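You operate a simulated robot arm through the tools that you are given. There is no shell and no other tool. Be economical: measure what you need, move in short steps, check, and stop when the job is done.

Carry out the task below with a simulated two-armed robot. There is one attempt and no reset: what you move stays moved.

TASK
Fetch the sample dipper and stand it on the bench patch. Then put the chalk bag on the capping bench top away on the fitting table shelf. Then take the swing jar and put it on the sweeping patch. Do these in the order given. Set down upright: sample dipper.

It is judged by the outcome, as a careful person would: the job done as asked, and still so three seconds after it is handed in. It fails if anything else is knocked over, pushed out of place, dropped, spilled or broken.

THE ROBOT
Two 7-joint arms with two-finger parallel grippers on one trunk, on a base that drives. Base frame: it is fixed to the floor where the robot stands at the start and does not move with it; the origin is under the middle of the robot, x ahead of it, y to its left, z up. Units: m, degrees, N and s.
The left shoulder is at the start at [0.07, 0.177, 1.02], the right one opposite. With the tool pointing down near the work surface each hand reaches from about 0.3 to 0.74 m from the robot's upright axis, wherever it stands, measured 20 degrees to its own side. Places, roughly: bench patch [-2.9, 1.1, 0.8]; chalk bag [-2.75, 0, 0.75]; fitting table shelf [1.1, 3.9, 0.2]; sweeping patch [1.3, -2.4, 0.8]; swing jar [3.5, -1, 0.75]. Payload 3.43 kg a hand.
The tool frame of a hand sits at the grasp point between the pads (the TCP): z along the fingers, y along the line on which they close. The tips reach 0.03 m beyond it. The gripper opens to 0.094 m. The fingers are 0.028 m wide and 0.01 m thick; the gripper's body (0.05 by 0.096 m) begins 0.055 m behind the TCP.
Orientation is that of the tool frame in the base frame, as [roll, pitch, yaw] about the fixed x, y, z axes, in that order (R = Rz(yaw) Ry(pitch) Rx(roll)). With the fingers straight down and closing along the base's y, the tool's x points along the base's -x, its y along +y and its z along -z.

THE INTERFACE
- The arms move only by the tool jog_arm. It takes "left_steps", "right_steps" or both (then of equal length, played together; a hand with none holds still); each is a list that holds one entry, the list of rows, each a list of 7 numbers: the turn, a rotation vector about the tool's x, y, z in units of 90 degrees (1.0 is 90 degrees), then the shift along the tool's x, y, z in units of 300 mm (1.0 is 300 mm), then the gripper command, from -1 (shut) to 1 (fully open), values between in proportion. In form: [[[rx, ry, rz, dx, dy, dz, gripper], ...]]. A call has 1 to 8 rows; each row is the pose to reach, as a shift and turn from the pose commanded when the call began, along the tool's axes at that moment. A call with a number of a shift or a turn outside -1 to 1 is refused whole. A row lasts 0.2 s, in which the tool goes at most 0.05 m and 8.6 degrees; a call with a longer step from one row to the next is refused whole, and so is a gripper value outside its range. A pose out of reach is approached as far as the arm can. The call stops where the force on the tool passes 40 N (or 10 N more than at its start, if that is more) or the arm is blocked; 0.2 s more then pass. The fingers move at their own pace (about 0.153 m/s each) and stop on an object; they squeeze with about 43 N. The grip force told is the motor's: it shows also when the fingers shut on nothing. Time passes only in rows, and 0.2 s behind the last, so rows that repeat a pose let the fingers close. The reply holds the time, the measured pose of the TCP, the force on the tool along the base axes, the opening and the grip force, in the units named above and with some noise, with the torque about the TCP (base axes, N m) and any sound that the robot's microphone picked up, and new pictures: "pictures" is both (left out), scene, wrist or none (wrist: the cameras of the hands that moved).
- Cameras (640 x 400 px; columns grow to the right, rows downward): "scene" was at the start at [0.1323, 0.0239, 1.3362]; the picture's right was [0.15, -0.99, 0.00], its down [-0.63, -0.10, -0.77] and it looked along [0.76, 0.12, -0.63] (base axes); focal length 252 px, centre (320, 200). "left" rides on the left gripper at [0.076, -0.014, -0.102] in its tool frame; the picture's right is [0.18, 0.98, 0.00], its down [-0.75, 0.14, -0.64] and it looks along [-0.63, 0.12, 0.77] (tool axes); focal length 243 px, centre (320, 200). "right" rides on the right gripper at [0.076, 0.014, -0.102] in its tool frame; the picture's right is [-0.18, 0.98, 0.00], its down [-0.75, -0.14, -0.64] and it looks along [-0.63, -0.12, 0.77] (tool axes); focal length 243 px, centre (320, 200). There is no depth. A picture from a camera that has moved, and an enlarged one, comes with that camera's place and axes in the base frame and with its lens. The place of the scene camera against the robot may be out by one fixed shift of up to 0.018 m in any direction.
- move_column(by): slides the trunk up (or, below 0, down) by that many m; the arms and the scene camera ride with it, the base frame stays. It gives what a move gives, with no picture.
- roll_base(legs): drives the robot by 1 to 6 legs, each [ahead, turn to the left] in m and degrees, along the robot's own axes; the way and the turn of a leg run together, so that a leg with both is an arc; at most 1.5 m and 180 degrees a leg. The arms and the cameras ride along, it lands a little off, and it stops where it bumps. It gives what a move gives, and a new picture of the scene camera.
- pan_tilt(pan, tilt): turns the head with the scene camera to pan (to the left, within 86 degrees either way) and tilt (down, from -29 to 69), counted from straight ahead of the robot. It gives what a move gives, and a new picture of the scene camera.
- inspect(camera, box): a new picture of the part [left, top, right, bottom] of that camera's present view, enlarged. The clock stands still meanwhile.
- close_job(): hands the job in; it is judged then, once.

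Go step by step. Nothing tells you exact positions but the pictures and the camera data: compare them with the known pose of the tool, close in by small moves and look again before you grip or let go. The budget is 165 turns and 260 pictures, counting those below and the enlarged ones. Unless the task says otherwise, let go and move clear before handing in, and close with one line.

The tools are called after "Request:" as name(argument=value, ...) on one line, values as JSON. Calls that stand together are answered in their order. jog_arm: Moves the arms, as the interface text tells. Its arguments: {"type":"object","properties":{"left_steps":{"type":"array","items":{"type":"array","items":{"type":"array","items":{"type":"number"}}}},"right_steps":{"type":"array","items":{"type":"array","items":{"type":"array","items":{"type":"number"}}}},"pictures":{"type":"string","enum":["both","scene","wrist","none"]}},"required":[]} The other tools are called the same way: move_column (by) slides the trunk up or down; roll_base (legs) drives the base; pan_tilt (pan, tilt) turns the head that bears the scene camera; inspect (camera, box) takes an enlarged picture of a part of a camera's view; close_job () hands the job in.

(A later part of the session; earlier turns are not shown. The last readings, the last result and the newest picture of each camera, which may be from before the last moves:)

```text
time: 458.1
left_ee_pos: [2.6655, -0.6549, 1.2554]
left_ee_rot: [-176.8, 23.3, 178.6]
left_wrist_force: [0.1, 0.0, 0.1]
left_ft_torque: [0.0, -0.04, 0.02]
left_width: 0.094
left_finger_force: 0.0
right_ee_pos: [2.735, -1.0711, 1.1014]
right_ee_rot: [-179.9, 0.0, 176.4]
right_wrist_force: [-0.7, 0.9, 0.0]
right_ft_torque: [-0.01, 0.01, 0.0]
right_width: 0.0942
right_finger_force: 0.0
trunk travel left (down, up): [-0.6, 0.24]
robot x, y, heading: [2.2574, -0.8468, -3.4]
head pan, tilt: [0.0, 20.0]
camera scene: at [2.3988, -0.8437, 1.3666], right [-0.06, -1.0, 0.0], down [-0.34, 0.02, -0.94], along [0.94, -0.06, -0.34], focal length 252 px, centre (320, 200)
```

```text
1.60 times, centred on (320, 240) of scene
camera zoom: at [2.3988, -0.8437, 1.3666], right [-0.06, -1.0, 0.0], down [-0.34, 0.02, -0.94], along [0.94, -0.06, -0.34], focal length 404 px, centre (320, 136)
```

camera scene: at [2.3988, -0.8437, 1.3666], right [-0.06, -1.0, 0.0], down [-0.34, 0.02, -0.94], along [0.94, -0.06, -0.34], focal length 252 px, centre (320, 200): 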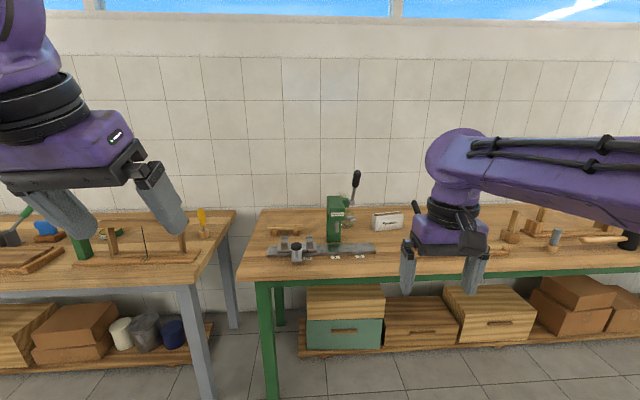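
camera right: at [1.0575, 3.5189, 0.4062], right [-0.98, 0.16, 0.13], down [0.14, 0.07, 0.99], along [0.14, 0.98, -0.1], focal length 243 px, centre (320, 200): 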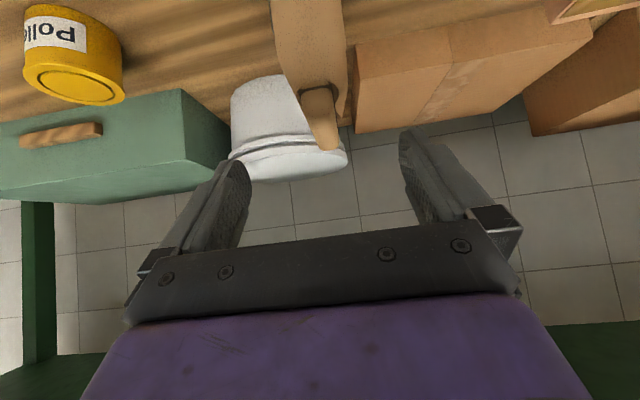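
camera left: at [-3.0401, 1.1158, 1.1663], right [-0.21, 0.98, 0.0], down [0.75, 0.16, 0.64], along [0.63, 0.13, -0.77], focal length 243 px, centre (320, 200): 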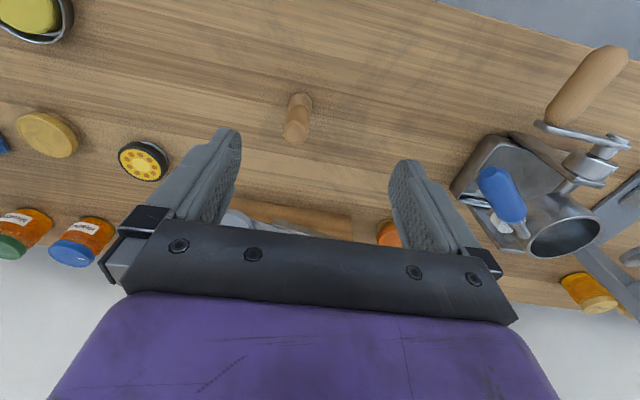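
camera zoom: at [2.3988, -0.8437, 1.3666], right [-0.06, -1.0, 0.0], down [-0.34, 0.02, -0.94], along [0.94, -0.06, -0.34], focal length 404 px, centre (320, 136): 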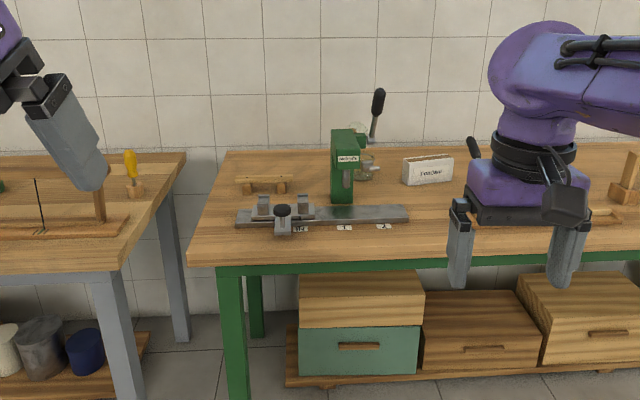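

The swing jar looks like the glass jar just behind/right of the green press, around (3.55, -1.08). I'll get closer for a better look.

Request:
roll_base(legs=[[0.35, 3.4]])

Request:
pan_tilt(pan=-5, tilt=30)

Request:
inspect(camera="scene", box=[260, 120, 440, 240])

```text
time: 460.4
left_ee_pos: [3.0059, -0.6429, 1.2545]
left_ee_rot: [-176.9, 23.3, -178.2]
left_wrist_force: [0.7, 0.4, -0.5]
left_ft_torque: [-0.02, 0.01, 0.03]
left_width: 0.0939
left_finger_force: 0.0
right_ee_pos: [3.0995, -1.0549, 1.0998]
right_ee_rot: [-179.9, 0.1, 179.8]
right_wrist_force: [1.2, 0.1, 0.4]
right_ft_torque: [0.01, -0.01, -0.01]
right_width: 0.0943
right_finger_force: 0.0
trunk travel left (down, up): [-0.6, 0.24]
robot x, y, heading: [2.6112, -0.8576, -0.2]
head pan, tilt: [0.0, 20.0]
camera scene: at [2.7522, -0.8469, 1.3667], right [0.0, -1.0, 0.0], down [-0.34, 0.0, -0.94], along [0.94, 0.0, -0.34], focal length 252 px, centre (320, 200)
```

scene: 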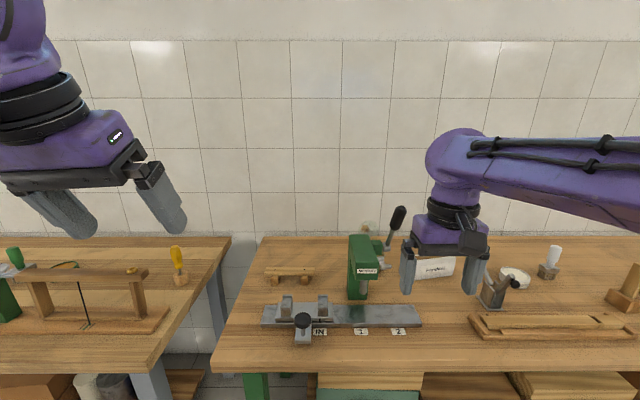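

```text
time: 461.1
left_ee_pos: [3.0075, -0.6446, 1.2551]
left_ee_rot: [-176.8, 23.2, -178.1]
left_wrist_force: [0.6, -0.4, -0.7]
left_ft_torque: [0.01, -0.03, -0.03]
left_width: 0.094
left_finger_force: 0.1
right_ee_pos: [3.0989, -1.0531, 1.1002]
right_ee_rot: [-179.9, 0.0, 179.8]
right_wrist_force: [-0.4, 0.4, 0.0]
right_ft_torque: [0.0, 0.01, 0.01]
right_width: 0.094
right_finger_force: 0.0
trunk travel left (down, up): [-0.6, 0.24]
robot x, y, heading: [2.6092, -0.8562, -0.2]
head pan, tilt: [-5.0, 30.0]
camera scene: at [2.7495, -0.8548, 1.3506], right [-0.09, -1.0, 0.0], down [-0.5, 0.04, -0.87], along [0.86, -0.08, -0.5], focal length 252 px, centre (320, 200)
```

scene: 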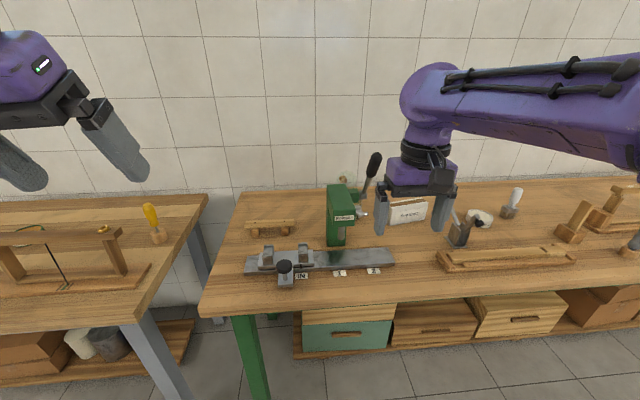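

```text
3.33 times, centred on (350, 180) of scene
camera zoom: at [2.7495, -0.8548, 1.3506], right [-0.09, -1.0, 0.0], down [-0.5, 0.04, -0.87], along [0.86, -0.08, -0.5], focal length 842 px, centre (220, 267)
```

zoom: 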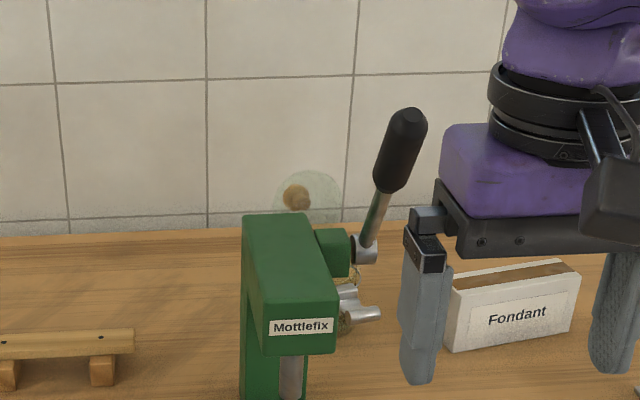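

The view is blocked by the press. I'll shift right and raise the trunk for a look from the side.

Request:
roll_base(legs=[[0, -90], [0.6, 0], [0, 105]])

Request:
move_column(by=0.2)

Request:
pan_tilt(pan=8, tilt=35)

Request:
inspect(camera="scene", box=[200, 110, 440, 260])

```text
time: 472.6
left_ee_pos: [2.9449, -1.1571, 1.2542]
left_ee_rot: [-176.8, 23.3, -165.7]
left_wrist_force: [-0.7, 0.0, -0.5]
left_ft_torque: [-0.01, 0.03, -0.01]
left_width: 0.094
left_finger_force: 0.0
right_ee_pos: [3.1235, -1.5379, 1.1006]
right_ee_rot: [180.0, 0.1, -168.1]
right_wrist_force: [0.0, 0.2, 0.2]
right_ft_torque: [0.01, -0.04, -0.03]
right_width: 0.0943
right_finger_force: 0.0
trunk travel left (down, up): [-0.6, 0.24]
robot x, y, heading: [2.6071, -1.4485, 11.9]
head pan, tilt: [-5.0, 30.0]
camera scene: at [2.7409, -1.4174, 1.3506], right [0.12, -0.99, 0.0], down [-0.5, -0.06, -0.87], along [0.86, 0.11, -0.5], focal length 252 px, centre (320, 200)
```

scene: 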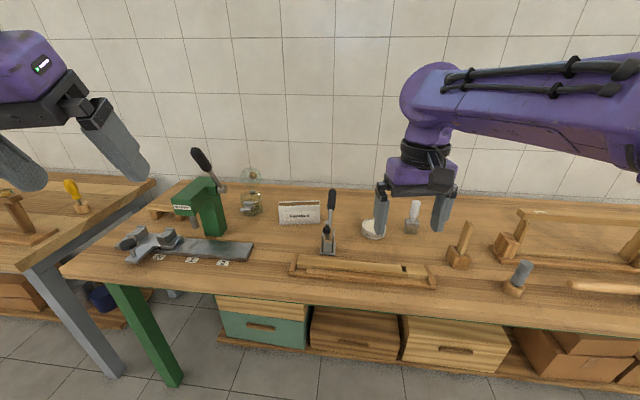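

```text
time: 474.8
left_ee_pos: [2.9445, -1.1563, 1.4557]
left_ee_rot: [-176.8, 23.2, -165.8]
left_wrist_force: [-0.6, 0.1, -0.2]
left_ft_torque: [0.0, -0.02, 0.0]
left_width: 0.0941
left_finger_force: 0.0
right_ee_pos: [3.1223, -1.5384, 1.3009]
right_ee_rot: [-179.9, -0.1, -168.0]
right_wrist_force: [0.6, -0.4, -0.6]
right_ft_torque: [0.0, 0.02, -0.02]
right_width: 0.0938
right_finger_force: 0.1
trunk travel left (down, up): [-0.8, 0.04]
robot x, y, heading: [2.6045, -1.4488, 11.9]
head pan, tilt: [-5.0, 30.0]
```

```text
time: 475.5
left_ee_pos: [2.9444, -1.156, 1.4537]
left_ee_rot: [-176.8, 23.3, -165.9]
left_wrist_force: [-0.4, 0.1, -0.1]
left_ft_torque: [-0.02, 0.02, 0.0]
left_width: 0.0938
left_finger_force: 0.1
right_ee_pos: [3.1223, -1.5388, 1.3002]
right_ee_rot: [-179.9, 0.0, -168.0]
right_wrist_force: [0.2, 0.5, -0.1]
right_ft_torque: [-0.01, -0.01, -0.02]
right_width: 0.0938
right_finger_force: 0.1
trunk travel left (down, up): [-0.8, 0.04]
robot x, y, heading: [2.6056, -1.4487, 11.9]
head pan, tilt: [8.0, 35.0]
camera scene: at [2.734, -1.3983, 1.5428], right [0.34, -0.94, 0.0], down [-0.54, -0.2, -0.82], along [0.77, 0.28, -0.57], focal length 252 px, centre (320, 200)
```

scene: 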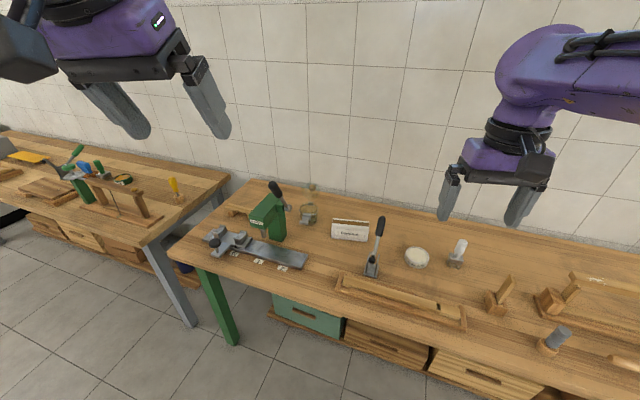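

```text
2.67 times, centred on (320, 185) of scene
camera zoom: at [2.734, -1.3983, 1.5428], right [0.34, -0.94, 0.0], down [-0.54, -0.2, -0.82], along [0.77, 0.28, -0.57], focal length 673 px, centre (320, 240)
```

zoom: 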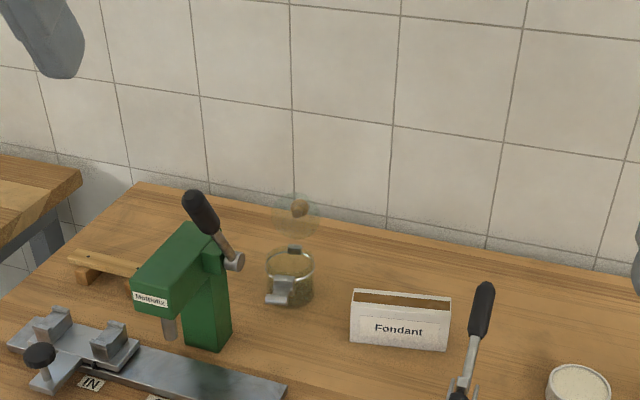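

I found the swing jar: a glass jar with its lid open at the back and a clamp at the front, at about (3.55, -1.05). Zooming in more for its size and orientation.

Request:
inspect(camera="scene", box=[270, 170, 350, 230])

```text
6.67 times, centred on (310, 200) of scene
camera zoom: at [2.734, -1.3983, 1.5428], right [0.34, -0.94, 0.0], down [-0.54, -0.2, -0.82], along [0.77, 0.28, -0.57], focal length 1683 px, centre (387, 200)
```

zoom: 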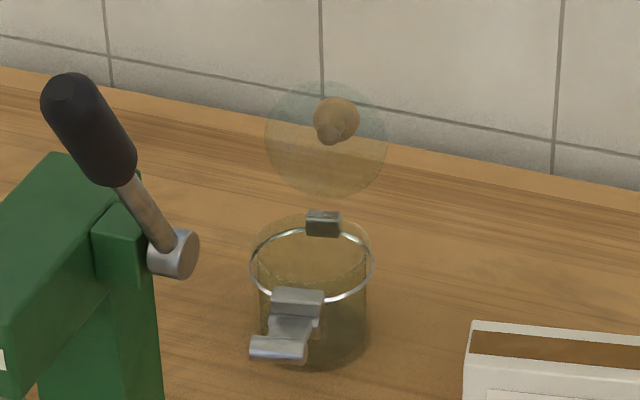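

Jar centre ≈ (3.56, -1.044), rim z ≈ 0.865, diameter ≈ 0.08, hinge axis heading ~9°. I'll move in to (2.85, -1.33) and use the right arm from the right, clear of the press lever.

Request:
roll_base(legs=[[0, 14.1], [0.26, 0]])

Request:
move_column(by=-0.1)

Request:
pan_tilt(pan=0, tilt=40)

Request:
inspect(camera="right", box=[0, 0, 640, 400])

```text
time: 478.2
left_ee_pos: [3.0919, -0.9752, 1.4558]
left_ee_rot: [-176.7, 23.4, -152.0]
left_wrist_force: [-0.8, 0.0, 0.4]
left_ft_torque: [0.0, -0.03, 0.01]
left_width: 0.094
left_finger_force: 0.0
right_ee_pos: [3.3559, -1.3024, 1.3015]
right_ee_rot: [-179.9, 0.2, -154.2]
right_wrist_force: [0.8, -1.1, 0.5]
right_ft_torque: [-0.04, -0.02, -0.01]
right_width: 0.094
right_finger_force: 0.1
trunk travel left (down, up): [-0.8, 0.04]
robot x, y, heading: [2.8312, -1.3365, 25.9]
head pan, tilt: [8.0, 35.0]
camera scene: at [2.9463, -1.2577, 1.543], right [0.56, -0.83, 0.0], down [-0.48, -0.32, -0.82], along [0.68, 0.46, -0.57], focal length 252 px, centre (320, 200)
```

scene: 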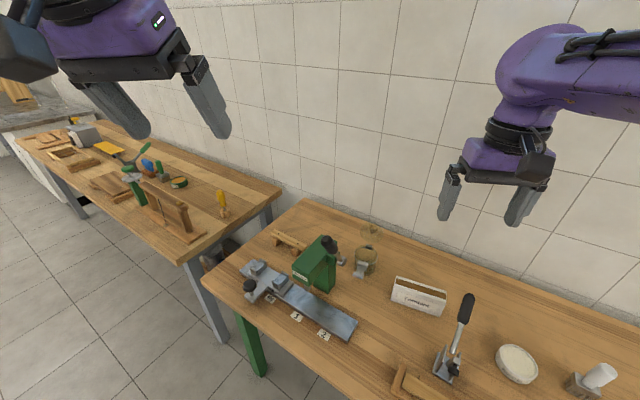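

```text
time: 479.6
left_ee_pos: [3.0935, -0.9732, 1.3551]
left_ee_rot: [-176.8, 23.3, -152.2]
left_wrist_force: [0.3, -0.9, 0.2]
left_ft_torque: [0.03, -0.03, -0.01]
left_width: 0.0941
left_finger_force: 0.0
right_ee_pos: [3.3568, -1.3015, 1.1999]
right_ee_rot: [180.0, 0.1, -154.2]
right_wrist_force: [-0.3, 0.2, 0.1]
right_ft_torque: [0.05, 0.01, 0.03]
right_width: 0.0941
right_finger_force: 0.0
trunk travel left (down, up): [-0.7, 0.14]
robot x, y, heading: [2.8361, -1.3377, 25.8]
head pan, tilt: [8.0, 35.0]
```

```text
time: 480.2
left_ee_pos: [3.0933, -0.9735, 1.3545]
left_ee_rot: [-176.9, 23.2, -152.1]
left_wrist_force: [-0.1, -0.6, -0.2]
left_ft_torque: [-0.02, -0.01, -0.02]
left_width: 0.0939
left_finger_force: 0.1
right_ee_pos: [3.3583, -1.3016, 1.2016]
right_ee_rot: [-179.9, 0.1, -154.3]
right_wrist_force: [1.1, 0.9, 0.5]
right_ft_torque: [-0.04, -0.01, -0.01]
right_width: 0.0939
right_finger_force: 0.0
trunk travel left (down, up): [-0.7, 0.14]
robot x, y, heading: [2.8351, -1.3368, 25.8]
head pan, tilt: [0.0, 40.0]
camera scene: at [2.9518, -1.2689, 1.4353], right [0.44, -0.9, 0.0], down [-0.58, -0.28, -0.77], along [0.69, 0.33, -0.64], focal length 252 px, centre (320, 200)
```

scene: 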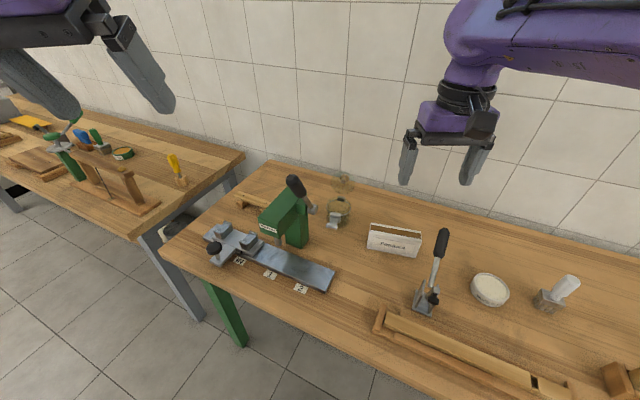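

```text
1.00 times, centred on (320, 200) of right
camera zoom: at [3.2827, -1.3209, 1.3039], right [-0.26, 0.96, 0.0], down [0.74, 0.2, 0.64], along [0.62, 0.17, -0.77], focal length 243 px, centre (320, 200)
```

zoom: 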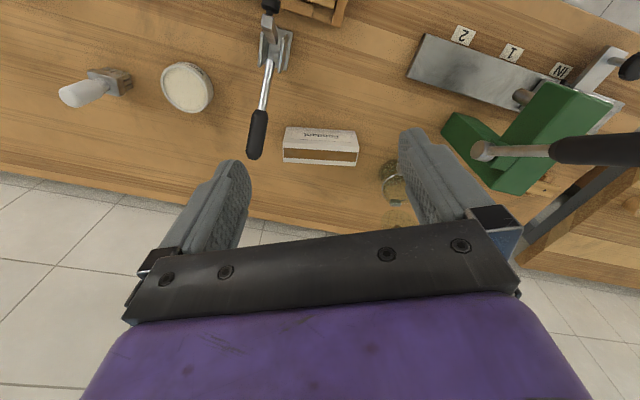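

Request:
jog_arm(right_steps=[[[0, 0, 0.024, -0.105, 0.061, 0.058, 1], [0, 0, 0.048, -0.21, 0.122, 0.117, 1], [0, 0, 0.071, -0.315, 0.184, 0.175, 1], [0, 0, 0.095, -0.42, 0.245, 0.233, 1], [0, 0, 0.119, -0.525, 0.306, 0.292, 1], [0, 0, 0.143, -0.63, 0.367, 0.35, 1], [0, 0, 0.166, -0.735, 0.429, 0.409, 1], [0, 0, 0.19, -0.837, 0.49, 0.467, 1]]])

```text
time: 482.0
left_ee_pos: [3.0943, -0.9716, 1.3541]
left_ee_rot: [-176.6, 23.2, -152.0]
left_wrist_force: [0.6, -0.4, 0.4]
left_ft_torque: [-0.05, 0.01, 0.0]
left_width: 0.094
left_finger_force: 0.0
right_ee_pos: [3.4624, -1.1252, 1.0708]
right_ee_rot: [-179.9, 0.0, -170.7]
right_wrist_force: [-0.1, 0.5, 0.5]
right_ft_torque: [-0.01, 0.05, 0.0]
right_width: 0.0942
right_finger_force: 0.0
right hand out of reach, approached as far as the arm can: row 6, 7, 8
trunk travel left (down, up): [-0.7, 0.14]
robot x, y, heading: [2.8355, -1.3378, 25.8]
head pan, tilt: [0.0, 40.0]
camera scene: at [2.9534, -1.2664, 1.4349], right [0.44, -0.9, 0.0], down [-0.58, -0.28, -0.76], along [0.69, 0.33, -0.64], focal length 252 px, centre (320, 200)
camera right: at [3.3851, -1.1234, 1.1738], right [0.02, 1.0, 0.0], down [0.77, -0.01, 0.64], along [0.64, -0.02, -0.77], focal length 243 px, centre (320, 200)
```

scene: 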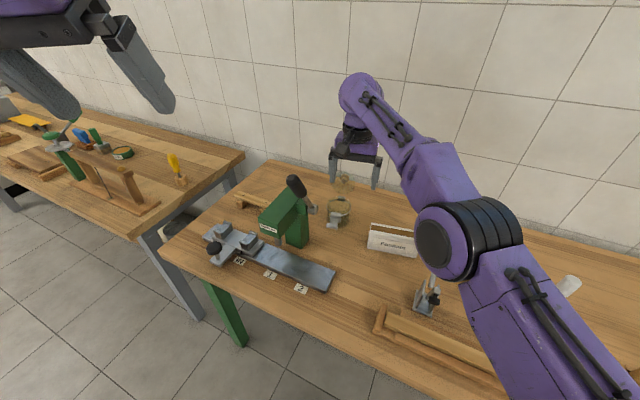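
right: 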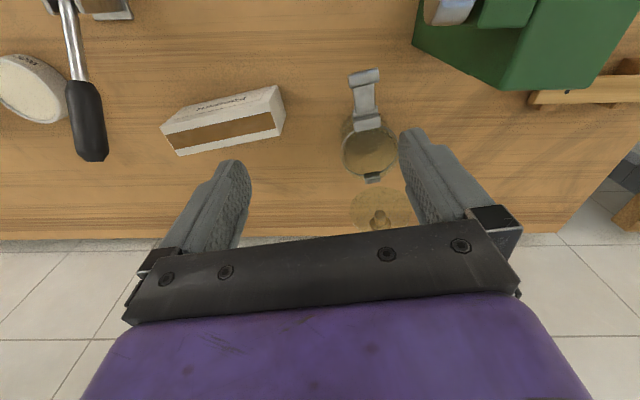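

The wrist view puts the jar at about (3.555, -1.058). Reach is slightly short, so I'll inch the base forward 5 cm, then tilt the hand.

Request:
roll_base(legs=[[0.06, 0]])

Request:
jog_arm(right_steps=[[[0, -0.07, 0, 0, 0, 0, 1], [0, -0.14, 0, 0, 0, 0, 1], [0, -0.21, 0, 0, 0, 0, 1], [0, -0.28, 0, 0, 0, 0, 1]]])

```text
time: 483.0
left_ee_pos: [3.1343, -0.9535, 1.36]
left_ee_rot: [-176.7, 24.0, -152.1]
left_wrist_force: [-1.1, -0.5, 0.5]
left_ft_torque: [0.04, -0.02, -0.01]
left_width: 0.094
left_finger_force: 0.1
right_ee_pos: [3.5071, -1.1057, 1.08]
right_ee_rot: [179.9, 0.8, -170.6]
right_wrist_force: [-0.4, -0.9, 1.3]
right_ft_torque: [0.04, -0.12, 0.0]
right_width: 0.0942
right_finger_force: 0.1
trunk travel left (down, up): [-0.7, 0.14]
robot x, y, heading: [2.8837, -1.3127, 25.5]
head pan, tilt: [0.0, 40.0]
camera scene: at [2.9938, -1.2481, 1.4366], right [0.44, -0.9, 0.0], down [-0.57, -0.28, -0.77], along [0.69, 0.34, -0.64], focal length 252 px, centre (320, 200)
```

scene: 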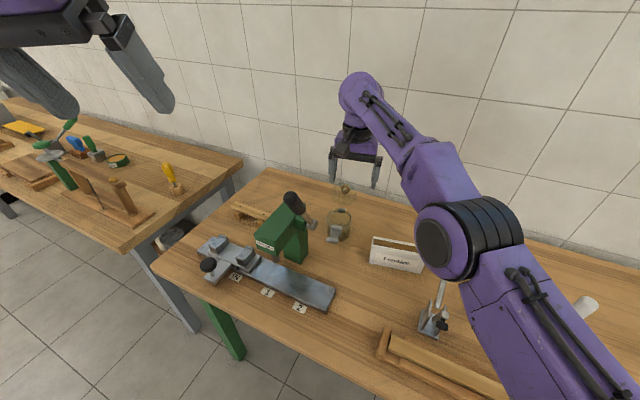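

```text
time: 484.0
left_ee_pos: [3.1446, -0.9497, 1.3567]
left_ee_rot: [-176.8, 23.5, -152.2]
left_wrist_force: [0.4, -0.2, 0.4]
left_ft_torque: [0.02, 0.0, 0.02]
left_width: 0.0942
left_finger_force: 0.0
right_ee_pos: [3.5259, -1.1174, 1.0628]
right_ee_rot: [179.0, 23.7, -172.8]
right_wrist_force: [-0.2, -0.9, 0.8]
right_ft_torque: [-0.02, 0.02, -0.02]
right_width: 0.0939
right_finger_force: 0.1
trunk travel left (down, up): [-0.7, 0.14]
robot x, y, heading: [2.8842, -1.3106, 25.6]
head pan, tilt: [0.0, 40.0]
camera scene: at [3.0047, -1.2445, 1.4353], right [0.44, -0.9, 0.0], down [-0.58, -0.28, -0.77], along [0.69, 0.33, -0.64], focal length 252 px, centre (320, 200)
camera right: at [3.4144, -1.1185, 1.127], right [0.04, 1.0, 0.09], down [0.45, -0.1, 0.89], along [0.89, 0.01, -0.45], focal length 243 px, centre (320, 200)
```

scene: 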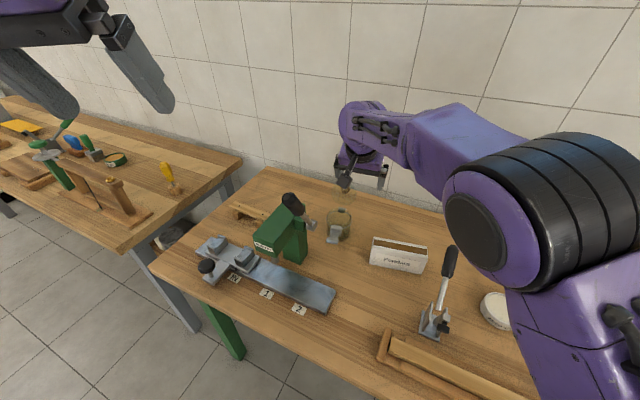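
right: 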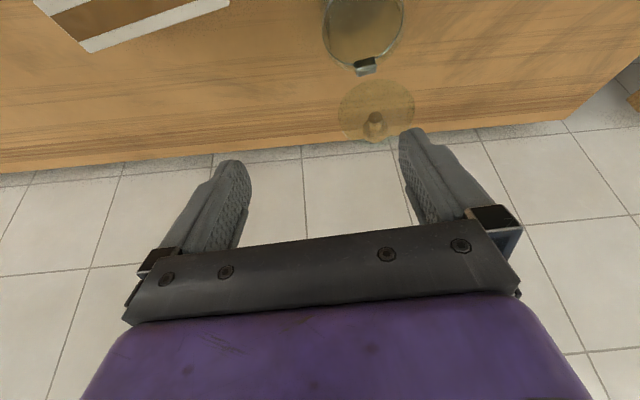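

The press lever leans toward the robot right in front of the jar, so I'll come in from the right-rear instead. I'll rotate the hand about 28° so it leans away from the lever, and move to a pre-grasp point.

Request:
jog_arm(right_steps=[[[-0.031, 0, -0.071, 0, 0, 0, 1], [-0.062, 0, -0.142, 0, 0.03, 0, 1], [-0.093, 0, -0.213, 0.05, 0.06, 0.05, 1], [-0.124, 0, -0.285, 0.1, 0.108, 0.15, 1], [-0.124, 0, -0.285, 0.157, 0.108, 0.25, 1]]])

Request:
inspect(camera="scene", box=[250, 150, 410, 270])

```text
time: 485.2
left_ee_pos: [3.1467, -0.9485, 1.3575]
left_ee_rot: [-176.8, 23.4, -152.1]
left_wrist_force: [-0.3, 0.4, -0.3]
left_ft_torque: [-0.01, 0.02, 0.01]
left_width: 0.0943
left_finger_force: 0.0
right_ee_pos: [3.4987, -1.0704, 0.9855]
right_ee_rot: [-179.0, 25.2, -142.1]
right_wrist_force: [0.0, 0.0, 0.3]
right_ft_torque: [0.03, -0.02, 0.02]
right_width: 0.0939
right_finger_force: 0.0
trunk travel left (down, up): [-0.7, 0.14]
robot x, y, heading: [2.8829, -1.3115, 26.0]
head pan, tilt: [0.0, 40.0]
camera scene: at [3.0053, -1.243, 1.4352], right [0.44, -0.9, 0.0], down [-0.58, -0.28, -0.77], along [0.69, 0.33, -0.64], focal length 252 px, centre (320, 200)
camera right: at [3.4007, -1.1263, 1.0469], right [-0.47, 0.88, 0.06], down [0.4, 0.15, 0.9], along [0.79, 0.45, -0.42], focal length 243 px, centre (320, 200)
```

scene: 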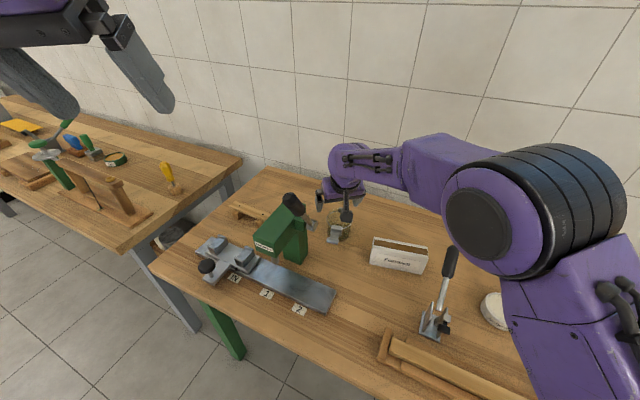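
right: 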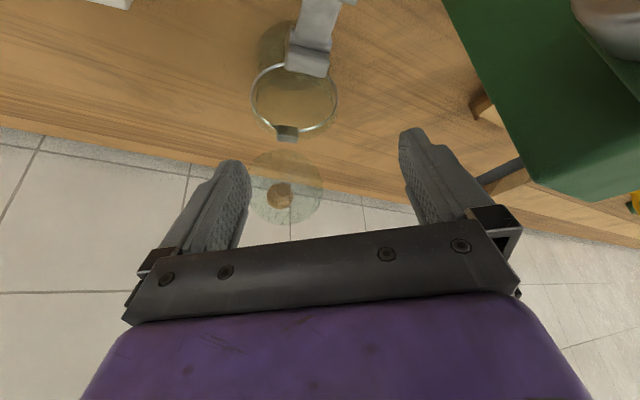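

```text
3.33 times, centred on (330, 210) of scene
camera zoom: at [3.0053, -1.243, 1.4352], right [0.44, -0.9, 0.0], down [-0.58, -0.28, -0.77], along [0.69, 0.33, -0.64], focal length 842 px, centre (287, 167)
```

zoom: 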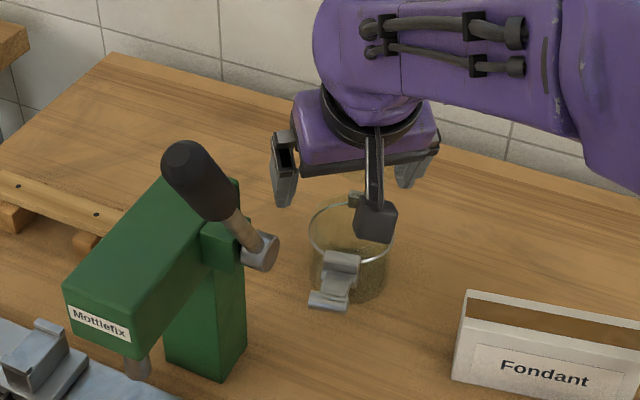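

Clear of the lever. Centring laterally (2.5 cm) and descending partway, then another look.

Request:
jog_arm(right_steps=[[[0, 0, 0, 0.02, -0.083, 0, 1], [0, 0, 0, 0.043, -0.083, 0.1, 1], [0, 0, 0, 0.043, -0.083, 0.2, 1], [0, 0, 0, 0.043, -0.083, 0.2, 1]]])

```text
time: 486.2
left_ee_pos: [3.1437, -0.9494, 1.3551]
left_ee_rot: [-176.8, 23.5, -152.0]
left_wrist_force: [-0.5, 0.2, -0.6]
left_ft_torque: [0.03, -0.01, -0.01]
left_width: 0.0941
left_finger_force: 0.1
right_ee_pos: [3.5247, -1.0851, 0.9255]
right_ee_rot: [-178.9, 25.2, -142.2]
right_wrist_force: [-0.7, 0.0, 0.3]
right_ft_torque: [0.0, 0.04, 0.0]
right_width: 0.0941
right_finger_force: 0.0
trunk travel left (down, up): [-0.7, 0.14]
robot x, y, heading: [2.8856, -1.3137, 25.9]
head pan, tilt: [0.0, 40.0]
camera scene: at [3.0041, -1.244, 1.4353], right [0.44, -0.9, 0.0], down [-0.58, -0.28, -0.77], along [0.69, 0.33, -0.64], focal length 252 px, centre (320, 200)
camera right: at [3.4261, -1.1405, 0.9861], right [-0.47, 0.88, 0.06], down [0.4, 0.15, 0.9], along [0.79, 0.45, -0.42], focal length 243 px, centre (320, 200)
```

scene: 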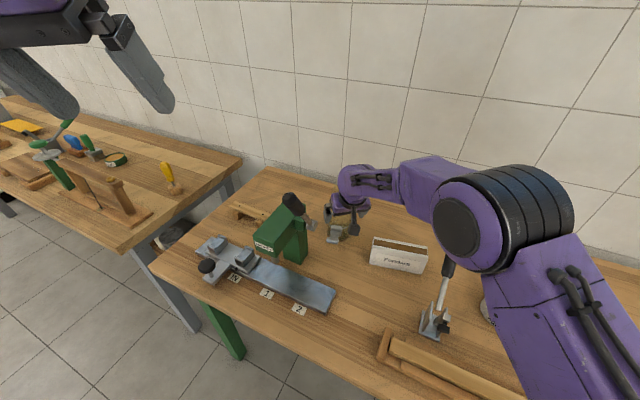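
right: 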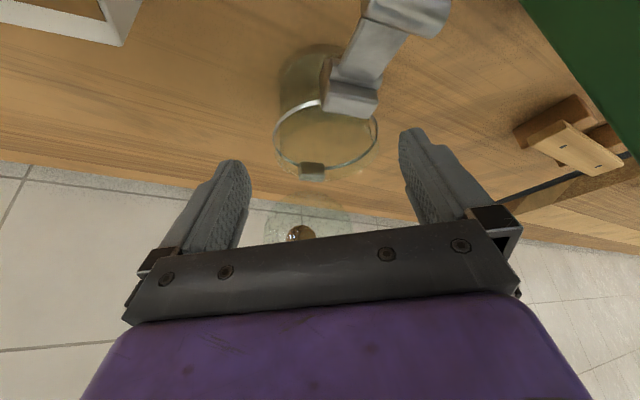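

The jar is now centred between the fingers. Final descent around it.

Request:
jog_arm(right_steps=[[[0, 0, 0, 0, 0.01, 0.08, 1], [0, 0, 0, 0, 0.01, 0.16, 1], [0, 0, 0, 0, 0.01, 0.23, 1], [0, 0, 0, 0, 0.01, 0.29, 1], [0, 0, 0, 0, 0.01, 0.29, 1]]])

Request:
inspect(camera="scene", box=[290, 170, 410, 260])

```text
time: 487.4
left_ee_pos: [3.1441, -0.9488, 1.3564]
left_ee_rot: [-176.9, 23.6, -152.1]
left_wrist_force: [0.5, 0.9, -0.8]
left_ft_torque: [-0.01, 0.05, -0.03]
left_width: 0.094
left_finger_force: 0.0
right_ee_pos: [3.5533, -1.0583, 0.8483]
right_ee_rot: [-179.1, 25.2, -142.1]
right_wrist_force: [0.2, -0.1, 1.1]
right_ft_torque: [0.0, -0.01, -0.03]
right_width: 0.0939
right_finger_force: 0.0
trunk travel left (down, up): [-0.7, 0.14]
robot x, y, heading: [2.8861, -1.315, 25.6]
head pan, tilt: [0.0, 40.0]
camera scene: at [3.0044, -1.2434, 1.4353], right [0.44, -0.9, 0.0], down [-0.58, -0.28, -0.77], along [0.69, 0.33, -0.64], focal length 252 px, centre (320, 200)
camera right: at [3.4543, -1.1141, 0.9091], right [-0.47, 0.88, 0.06], down [0.4, 0.15, 0.9], along [0.79, 0.45, -0.42], focal length 243 px, centre (320, 200)
```

scene: 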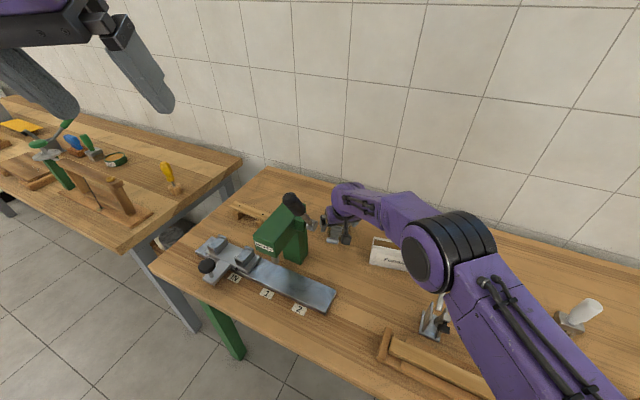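
right: 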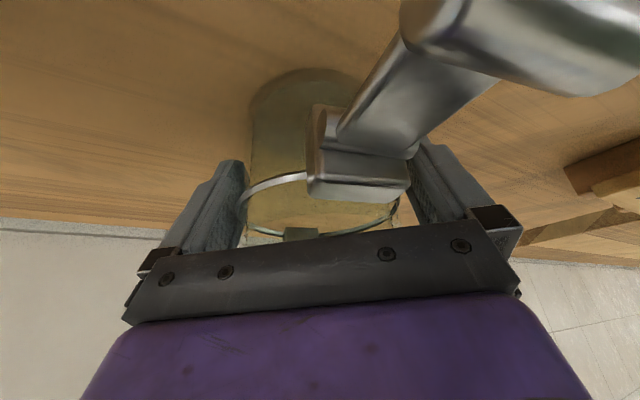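

```text
4.44 times, centred on (350, 215) of scene
camera zoom: at [3.0044, -1.2434, 1.4353], right [0.44, -0.9, 0.0], down [-0.58, -0.28, -0.77], along [0.69, 0.33, -0.64], focal length 1122 px, centre (187, 133)
```

zoom: 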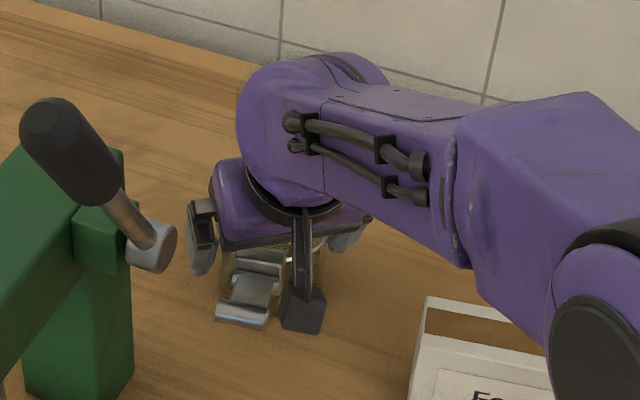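

No contact and straddled. Closing the gripper.

Request:
jog_arm(right_steps=[[[0, 0, 0, 0, 0, 0, 0.7], [0, 0, 0, 0, 0, 0, 0.3], [0, 0, 0, 0, 0, 0, -1], [0, 0, 0, 0, 0, 0, -1]]], pictures="wrist")

```text
time: 488.4
left_ee_pos: [3.146, -0.9492, 1.3561]
left_ee_rot: [-176.7, 23.4, -152.1]
left_wrist_force: [-0.1, -0.1, 0.2]
left_ft_torque: [0.03, 0.0, -0.02]
left_width: 0.094
left_finger_force: 0.0
right_ee_pos: [3.5541, -1.0586, 0.8485]
right_ee_rot: [-179.0, 25.0, -142.3]
right_wrist_force: [-0.1, -1.2, -1.4]
right_ft_torque: [0.08, 0.02, 0.01]
right_width: 0.0741
right_finger_force: 42.8
trunk travel left (down, up): [-0.7, 0.14]
robot x, y, heading: [2.8834, -1.3143, 25.8]
head pan, tilt: [0.0, 40.0]
camera right: at [3.4546, -1.1142, 0.9089], right [-0.47, 0.88, 0.06], down [0.4, 0.15, 0.9], along [0.79, 0.45, -0.42], focal length 243 px, centre (320, 200)
```

right: 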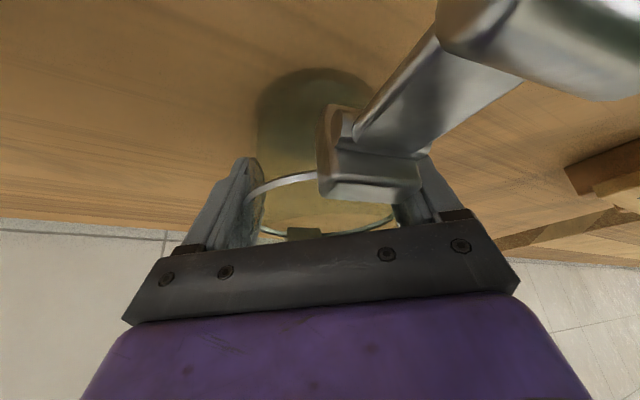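

Gripped at 0.074 m. Lifting straight up.

Request:
jog_arm(right_steps=[[[0, 0, 0, -0.03, 0, -0.06, -1], [0, 0, 0, -0.085, 0, -0.18, -1], [0, 0, 0, -0.14, 0, -0.3, -1], [0, 0, 0, -0.2, 0, -0.42, -1], [0, 0, 0, -0.255, 0, -0.54, -1], [0, 0, 0, -0.284, 0, -0.603, -1]]])

```text
time: 489.8
left_ee_pos: [3.1462, -0.9477, 1.3552]
left_ee_rot: [-176.7, 23.3, -152.1]
left_wrist_force: [-0.2, -0.4, -1.0]
left_ft_torque: [0.02, 0.03, -0.04]
left_width: 0.0939
left_finger_force: 0.1
right_ee_pos: [3.5533, -1.0575, 1.046]
right_ee_rot: [-179.1, 25.1, -142.2]
right_wrist_force: [-0.6, -0.1, -4.0]
right_ft_torque: [0.0, 0.02, 0.0]
right_width: 0.0743
right_finger_force: 43.1
trunk travel left (down, up): [-0.7, 0.14]
robot x, y, heading: [2.8867, -1.3103, 25.8]
head pan, tilt: [0.0, 40.0]
camera scene: at [3.0054, -1.243, 1.4351], right [0.44, -0.9, 0.0], down [-0.58, -0.28, -0.77], along [0.69, 0.33, -0.64], focal length 252 px, centre (320, 200)
camera right: at [3.4555, -1.1135, 1.107], right [-0.47, 0.88, 0.06], down [0.4, 0.15, 0.9], along [0.79, 0.45, -0.42], focal length 243 px, centre (320, 200)
```

scene: 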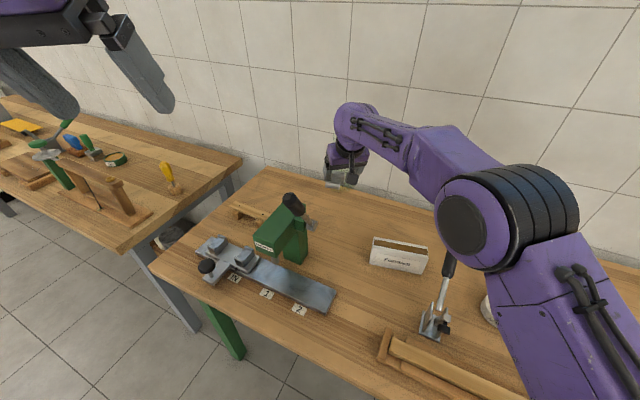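
right: 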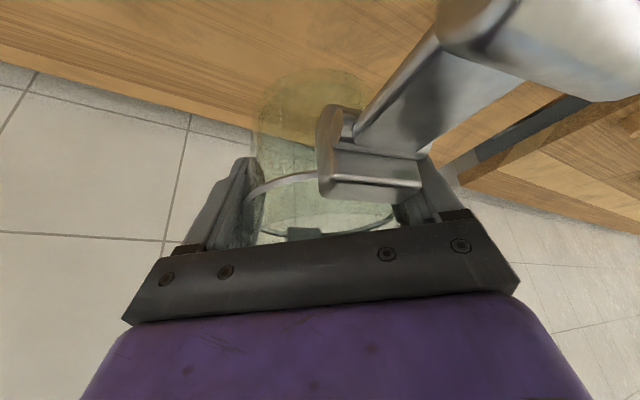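

The jar is lifted upright and secure. Raising the trunk a bit and backing straight off the table.

Request:
move_column(by=0.1)

Request:
roll_base(legs=[[-0.55, 0], [0, -90]])

Request:
roll_base(legs=[[0, -70]])

```text
time: 491.1
left_ee_pos: [3.146, -0.9482, 1.4563]
left_ee_rot: [-176.8, 23.4, -152.0]
left_wrist_force: [-0.5, 0.6, 0.5]
left_ft_torque: [0.0, -0.01, 0.0]
left_width: 0.0942
left_finger_force: 0.0
right_ee_pos: [3.5557, -1.0574, 1.1465]
right_ee_rot: [-179.1, 25.0, -142.2]
right_wrist_force: [-1.1, -0.4, -3.3]
right_ft_torque: [0.0, 0.0, 0.02]
right_width: 0.0741
right_finger_force: 43.3
trunk travel left (down, up): [-0.8, 0.04]
robot x, y, heading: [2.8823, -1.3135, 25.8]
head pan, tilt: [0.0, 40.0]
```

```text
time: 498.1
left_ee_pos: [2.764, -1.8041, 1.4555]
left_ee_rot: [-176.9, 23.4, 120.3]
left_wrist_force: [0.1, 0.5, 0.1]
left_ft_torque: [0.03, 0.05, 0.01]
left_width: 0.0939
left_finger_force: 0.0
right_ee_pos: [2.6717, -2.2167, 1.1449]
right_ee_rot: [-178.9, 25.1, 130.3]
right_wrist_force: [-0.7, -0.2, -4.2]
right_ft_torque: [-0.01, 0.02, -0.02]
right_width: 0.0743
right_finger_force: 43.1
trunk travel left (down, up): [-0.8, 0.04]
robot x, y, heading: [2.3925, -1.5616, -61.9]
head pan, tilt: [0.0, 40.0]
camera scene: at [2.451, -1.6681, 1.5351], right [-0.88, -0.47, 0.0], down [-0.3, 0.57, -0.77], along [0.36, -0.67, -0.64], focal length 252 px, centre (320, 200)
```

scene: 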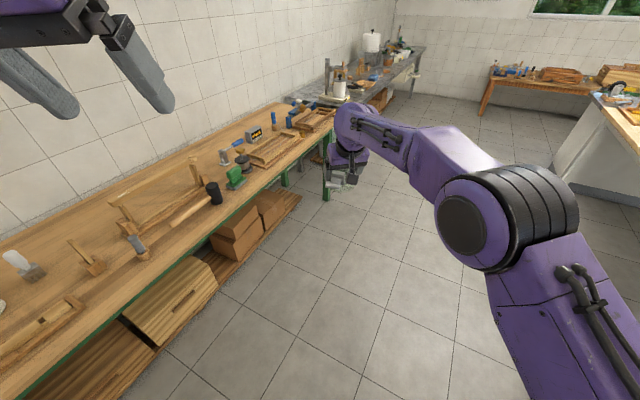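

```text
time: 501.5
left_ee_pos: [2.2858, -1.9973, 1.4553]
left_ee_rot: [-176.8, 23.4, 50.2]
left_wrist_force: [-0.1, -0.4, 0.5]
left_ft_torque: [-0.02, -0.02, 0.01]
left_width: 0.0939
left_finger_force: 0.0
right_ee_pos: [1.8685, -2.0497, 1.1464]
right_ee_rot: [-179.0, 25.1, 60.2]
right_wrist_force: [-0.1, -0.5, -4.0]
right_ft_torque: [-0.02, 0.03, 0.0]
right_width: 0.0741
right_finger_force: 43.2
trunk travel left (down, up): [-0.8, 0.04]
robot x, y, heading: [2.3873, -1.5619, -131.7]
head pan, tilt: [0.0, 40.0]
camera scene: at [2.296, -1.6502, 1.5351], right [-0.75, 0.67, 0.0], down [0.43, 0.48, -0.77], along [-0.51, -0.57, -0.64], focal length 252 px, centre (320, 200)
```

scene: 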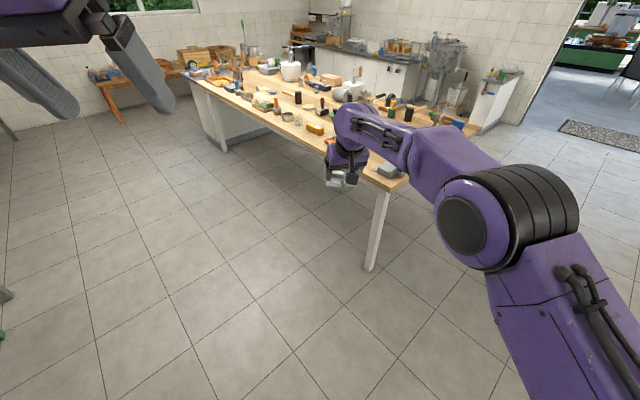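

Request:
inspect(camera="scene", box=[230, 50, 450, 200])

```text
2.67 times, centred on (340, 125) of scene
camera zoom: at [2.296, -1.6502, 1.5351], right [-0.75, 0.67, 0.0], down [0.43, 0.48, -0.77], along [-0.51, -0.57, -0.64], focal length 673 px, centre (267, 400)
```

zoom: 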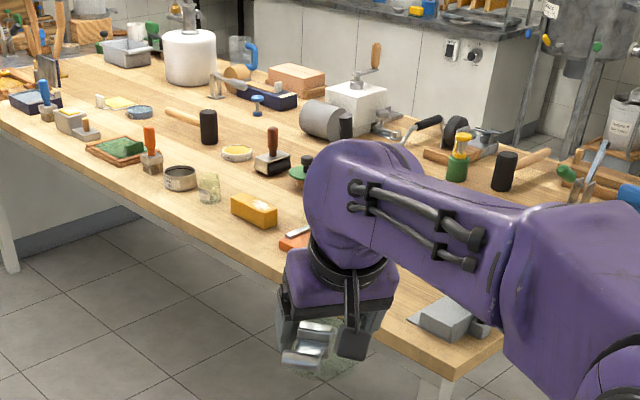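

Request:
roll_base(legs=[[0, 28.5], [0.75, 0], [0, -76.8]])

Request:
inspect(camera="scene", box=[160, 60, 480, 260])

```text
time: 510.4
left_ee_pos: [1.8382, -2.5213, 1.4563]
left_ee_rot: [-176.7, 23.4, 3.4]
left_wrist_force: [0.7, 0.8, 0.0]
left_ft_torque: [-0.02, 0.0, 0.0]
left_width: 0.0943
left_finger_force: 0.0
right_ee_pos: [1.5124, -2.2512, 1.1452]
right_ee_rot: [-179.0, 25.2, 13.3]
right_wrist_force: [0.2, -0.2, -3.5]
right_ft_torque: [0.01, 0.01, 0.0]
right_width: 0.0743
right_finger_force: 42.9
trunk travel left (down, up): [-0.8, 0.04]
robot x, y, heading: [2.2291, -2.2988, -178.8]
head pan, tilt: [0.0, 40.0]
camera scene: at [2.0891, -2.2904, 1.5351], right [-0.02, 1.0, 0.0], down [0.64, 0.01, -0.77], along [-0.77, -0.02, -0.64], focal length 252 px, centre (320, 200)
```

scene: 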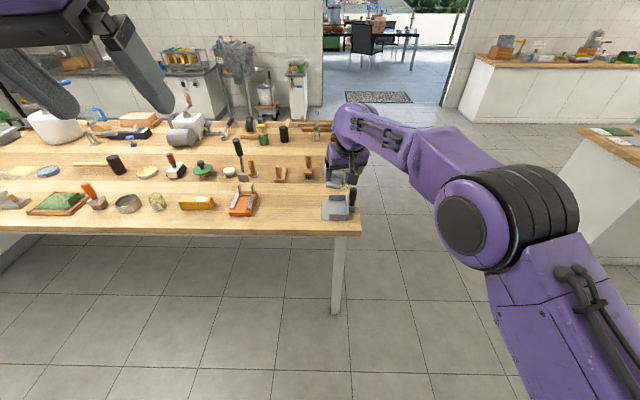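

```text
2.00 times, centred on (320, 160) of scene
camera zoom: at [2.0891, -2.2904, 1.5351], right [-0.02, 1.0, 0.0], down [0.64, 0.01, -0.77], along [-0.77, -0.02, -0.64], focal length 505 px, centre (320, 280)
```

zoom: 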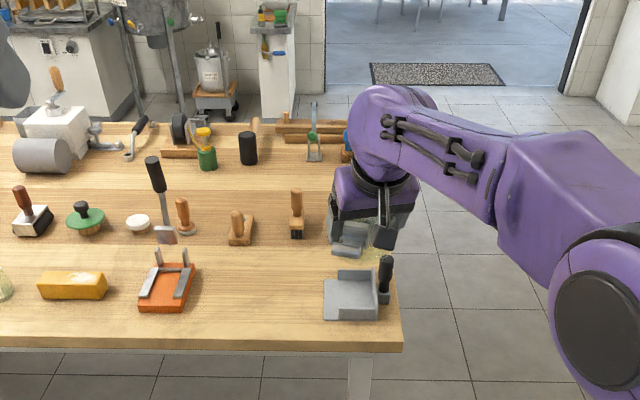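

The bare area between the orange fixture and the dustpan, around (1.26, -2.42), is the sweeping patch. I'll drive so the jar sits above it.

Request:
roll_base(legs=[[0, 32.6], [0.3, 0], [0, -33.8]])

Request:
move_column(by=-0.1)

Request:
inspect(camera="scene", box=[180, 60, 460, 240])

```text
time: 515.6
left_ee_pos: [1.5805, -2.6961, 1.4552]
left_ee_rot: [-176.8, 23.3, 3.2]
left_wrist_force: [-0.3, 0.9, 0.7]
left_ft_torque: [-0.02, -0.01, -0.01]
left_width: 0.094
left_finger_force: 0.0
right_ee_pos: [1.2551, -2.4257, 1.1458]
right_ee_rot: [-179.0, 25.0, 13.2]
right_wrist_force: [-0.2, -0.3, -4.1]
right_ft_torque: [0.04, -0.03, -0.04]
right_width: 0.0744
right_finger_force: 42.6
trunk travel left (down, up): [-0.8, 0.04]
robot x, y, heading: [1.9685, -2.4746, -178.9]
head pan, tilt: [0.0, 40.0]
camera scene: at [1.8323, -2.4651, 1.5351], right [-0.02, 1.0, 0.0], down [0.64, 0.01, -0.77], along [-0.77, -0.02, -0.64], focal length 252 px, centre (320, 200)
```

scene: 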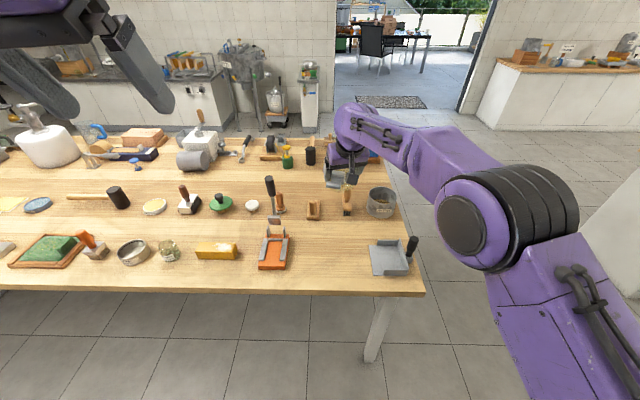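

```text
time: 517.0
left_ee_pos: [1.5804, -2.6959, 1.3548]
left_ee_rot: [-176.9, 23.4, 3.1]
left_wrist_force: [0.3, -0.2, -0.4]
left_ft_torque: [0.04, 0.05, 0.0]
left_width: 0.094
left_finger_force: 0.1
right_ee_pos: [1.2562, -2.4256, 1.046]
right_ee_rot: [-179.0, 25.1, 13.2]
right_wrist_force: [-0.2, -0.3, -5.0]
right_ft_torque: [-0.04, -0.04, -0.01]
right_width: 0.0745
right_finger_force: 43.2
trunk travel left (down, up): [-0.7, 0.14]
robot x, y, heading: [1.9696, -2.4702, -178.9]
head pan, tilt: [0.0, 40.0]
```

```text
2.22 times, centred on (320, 150) of scene
camera zoom: at [1.8325, -2.4641, 1.4352], right [-0.02, 1.0, 0.0], down [0.64, 0.01, -0.77], along [-0.77, -0.02, -0.64], focal length 561 px, centre (320, 311)
```

zoom: 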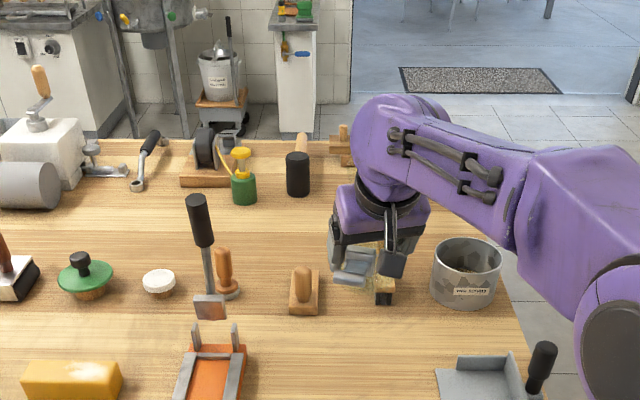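

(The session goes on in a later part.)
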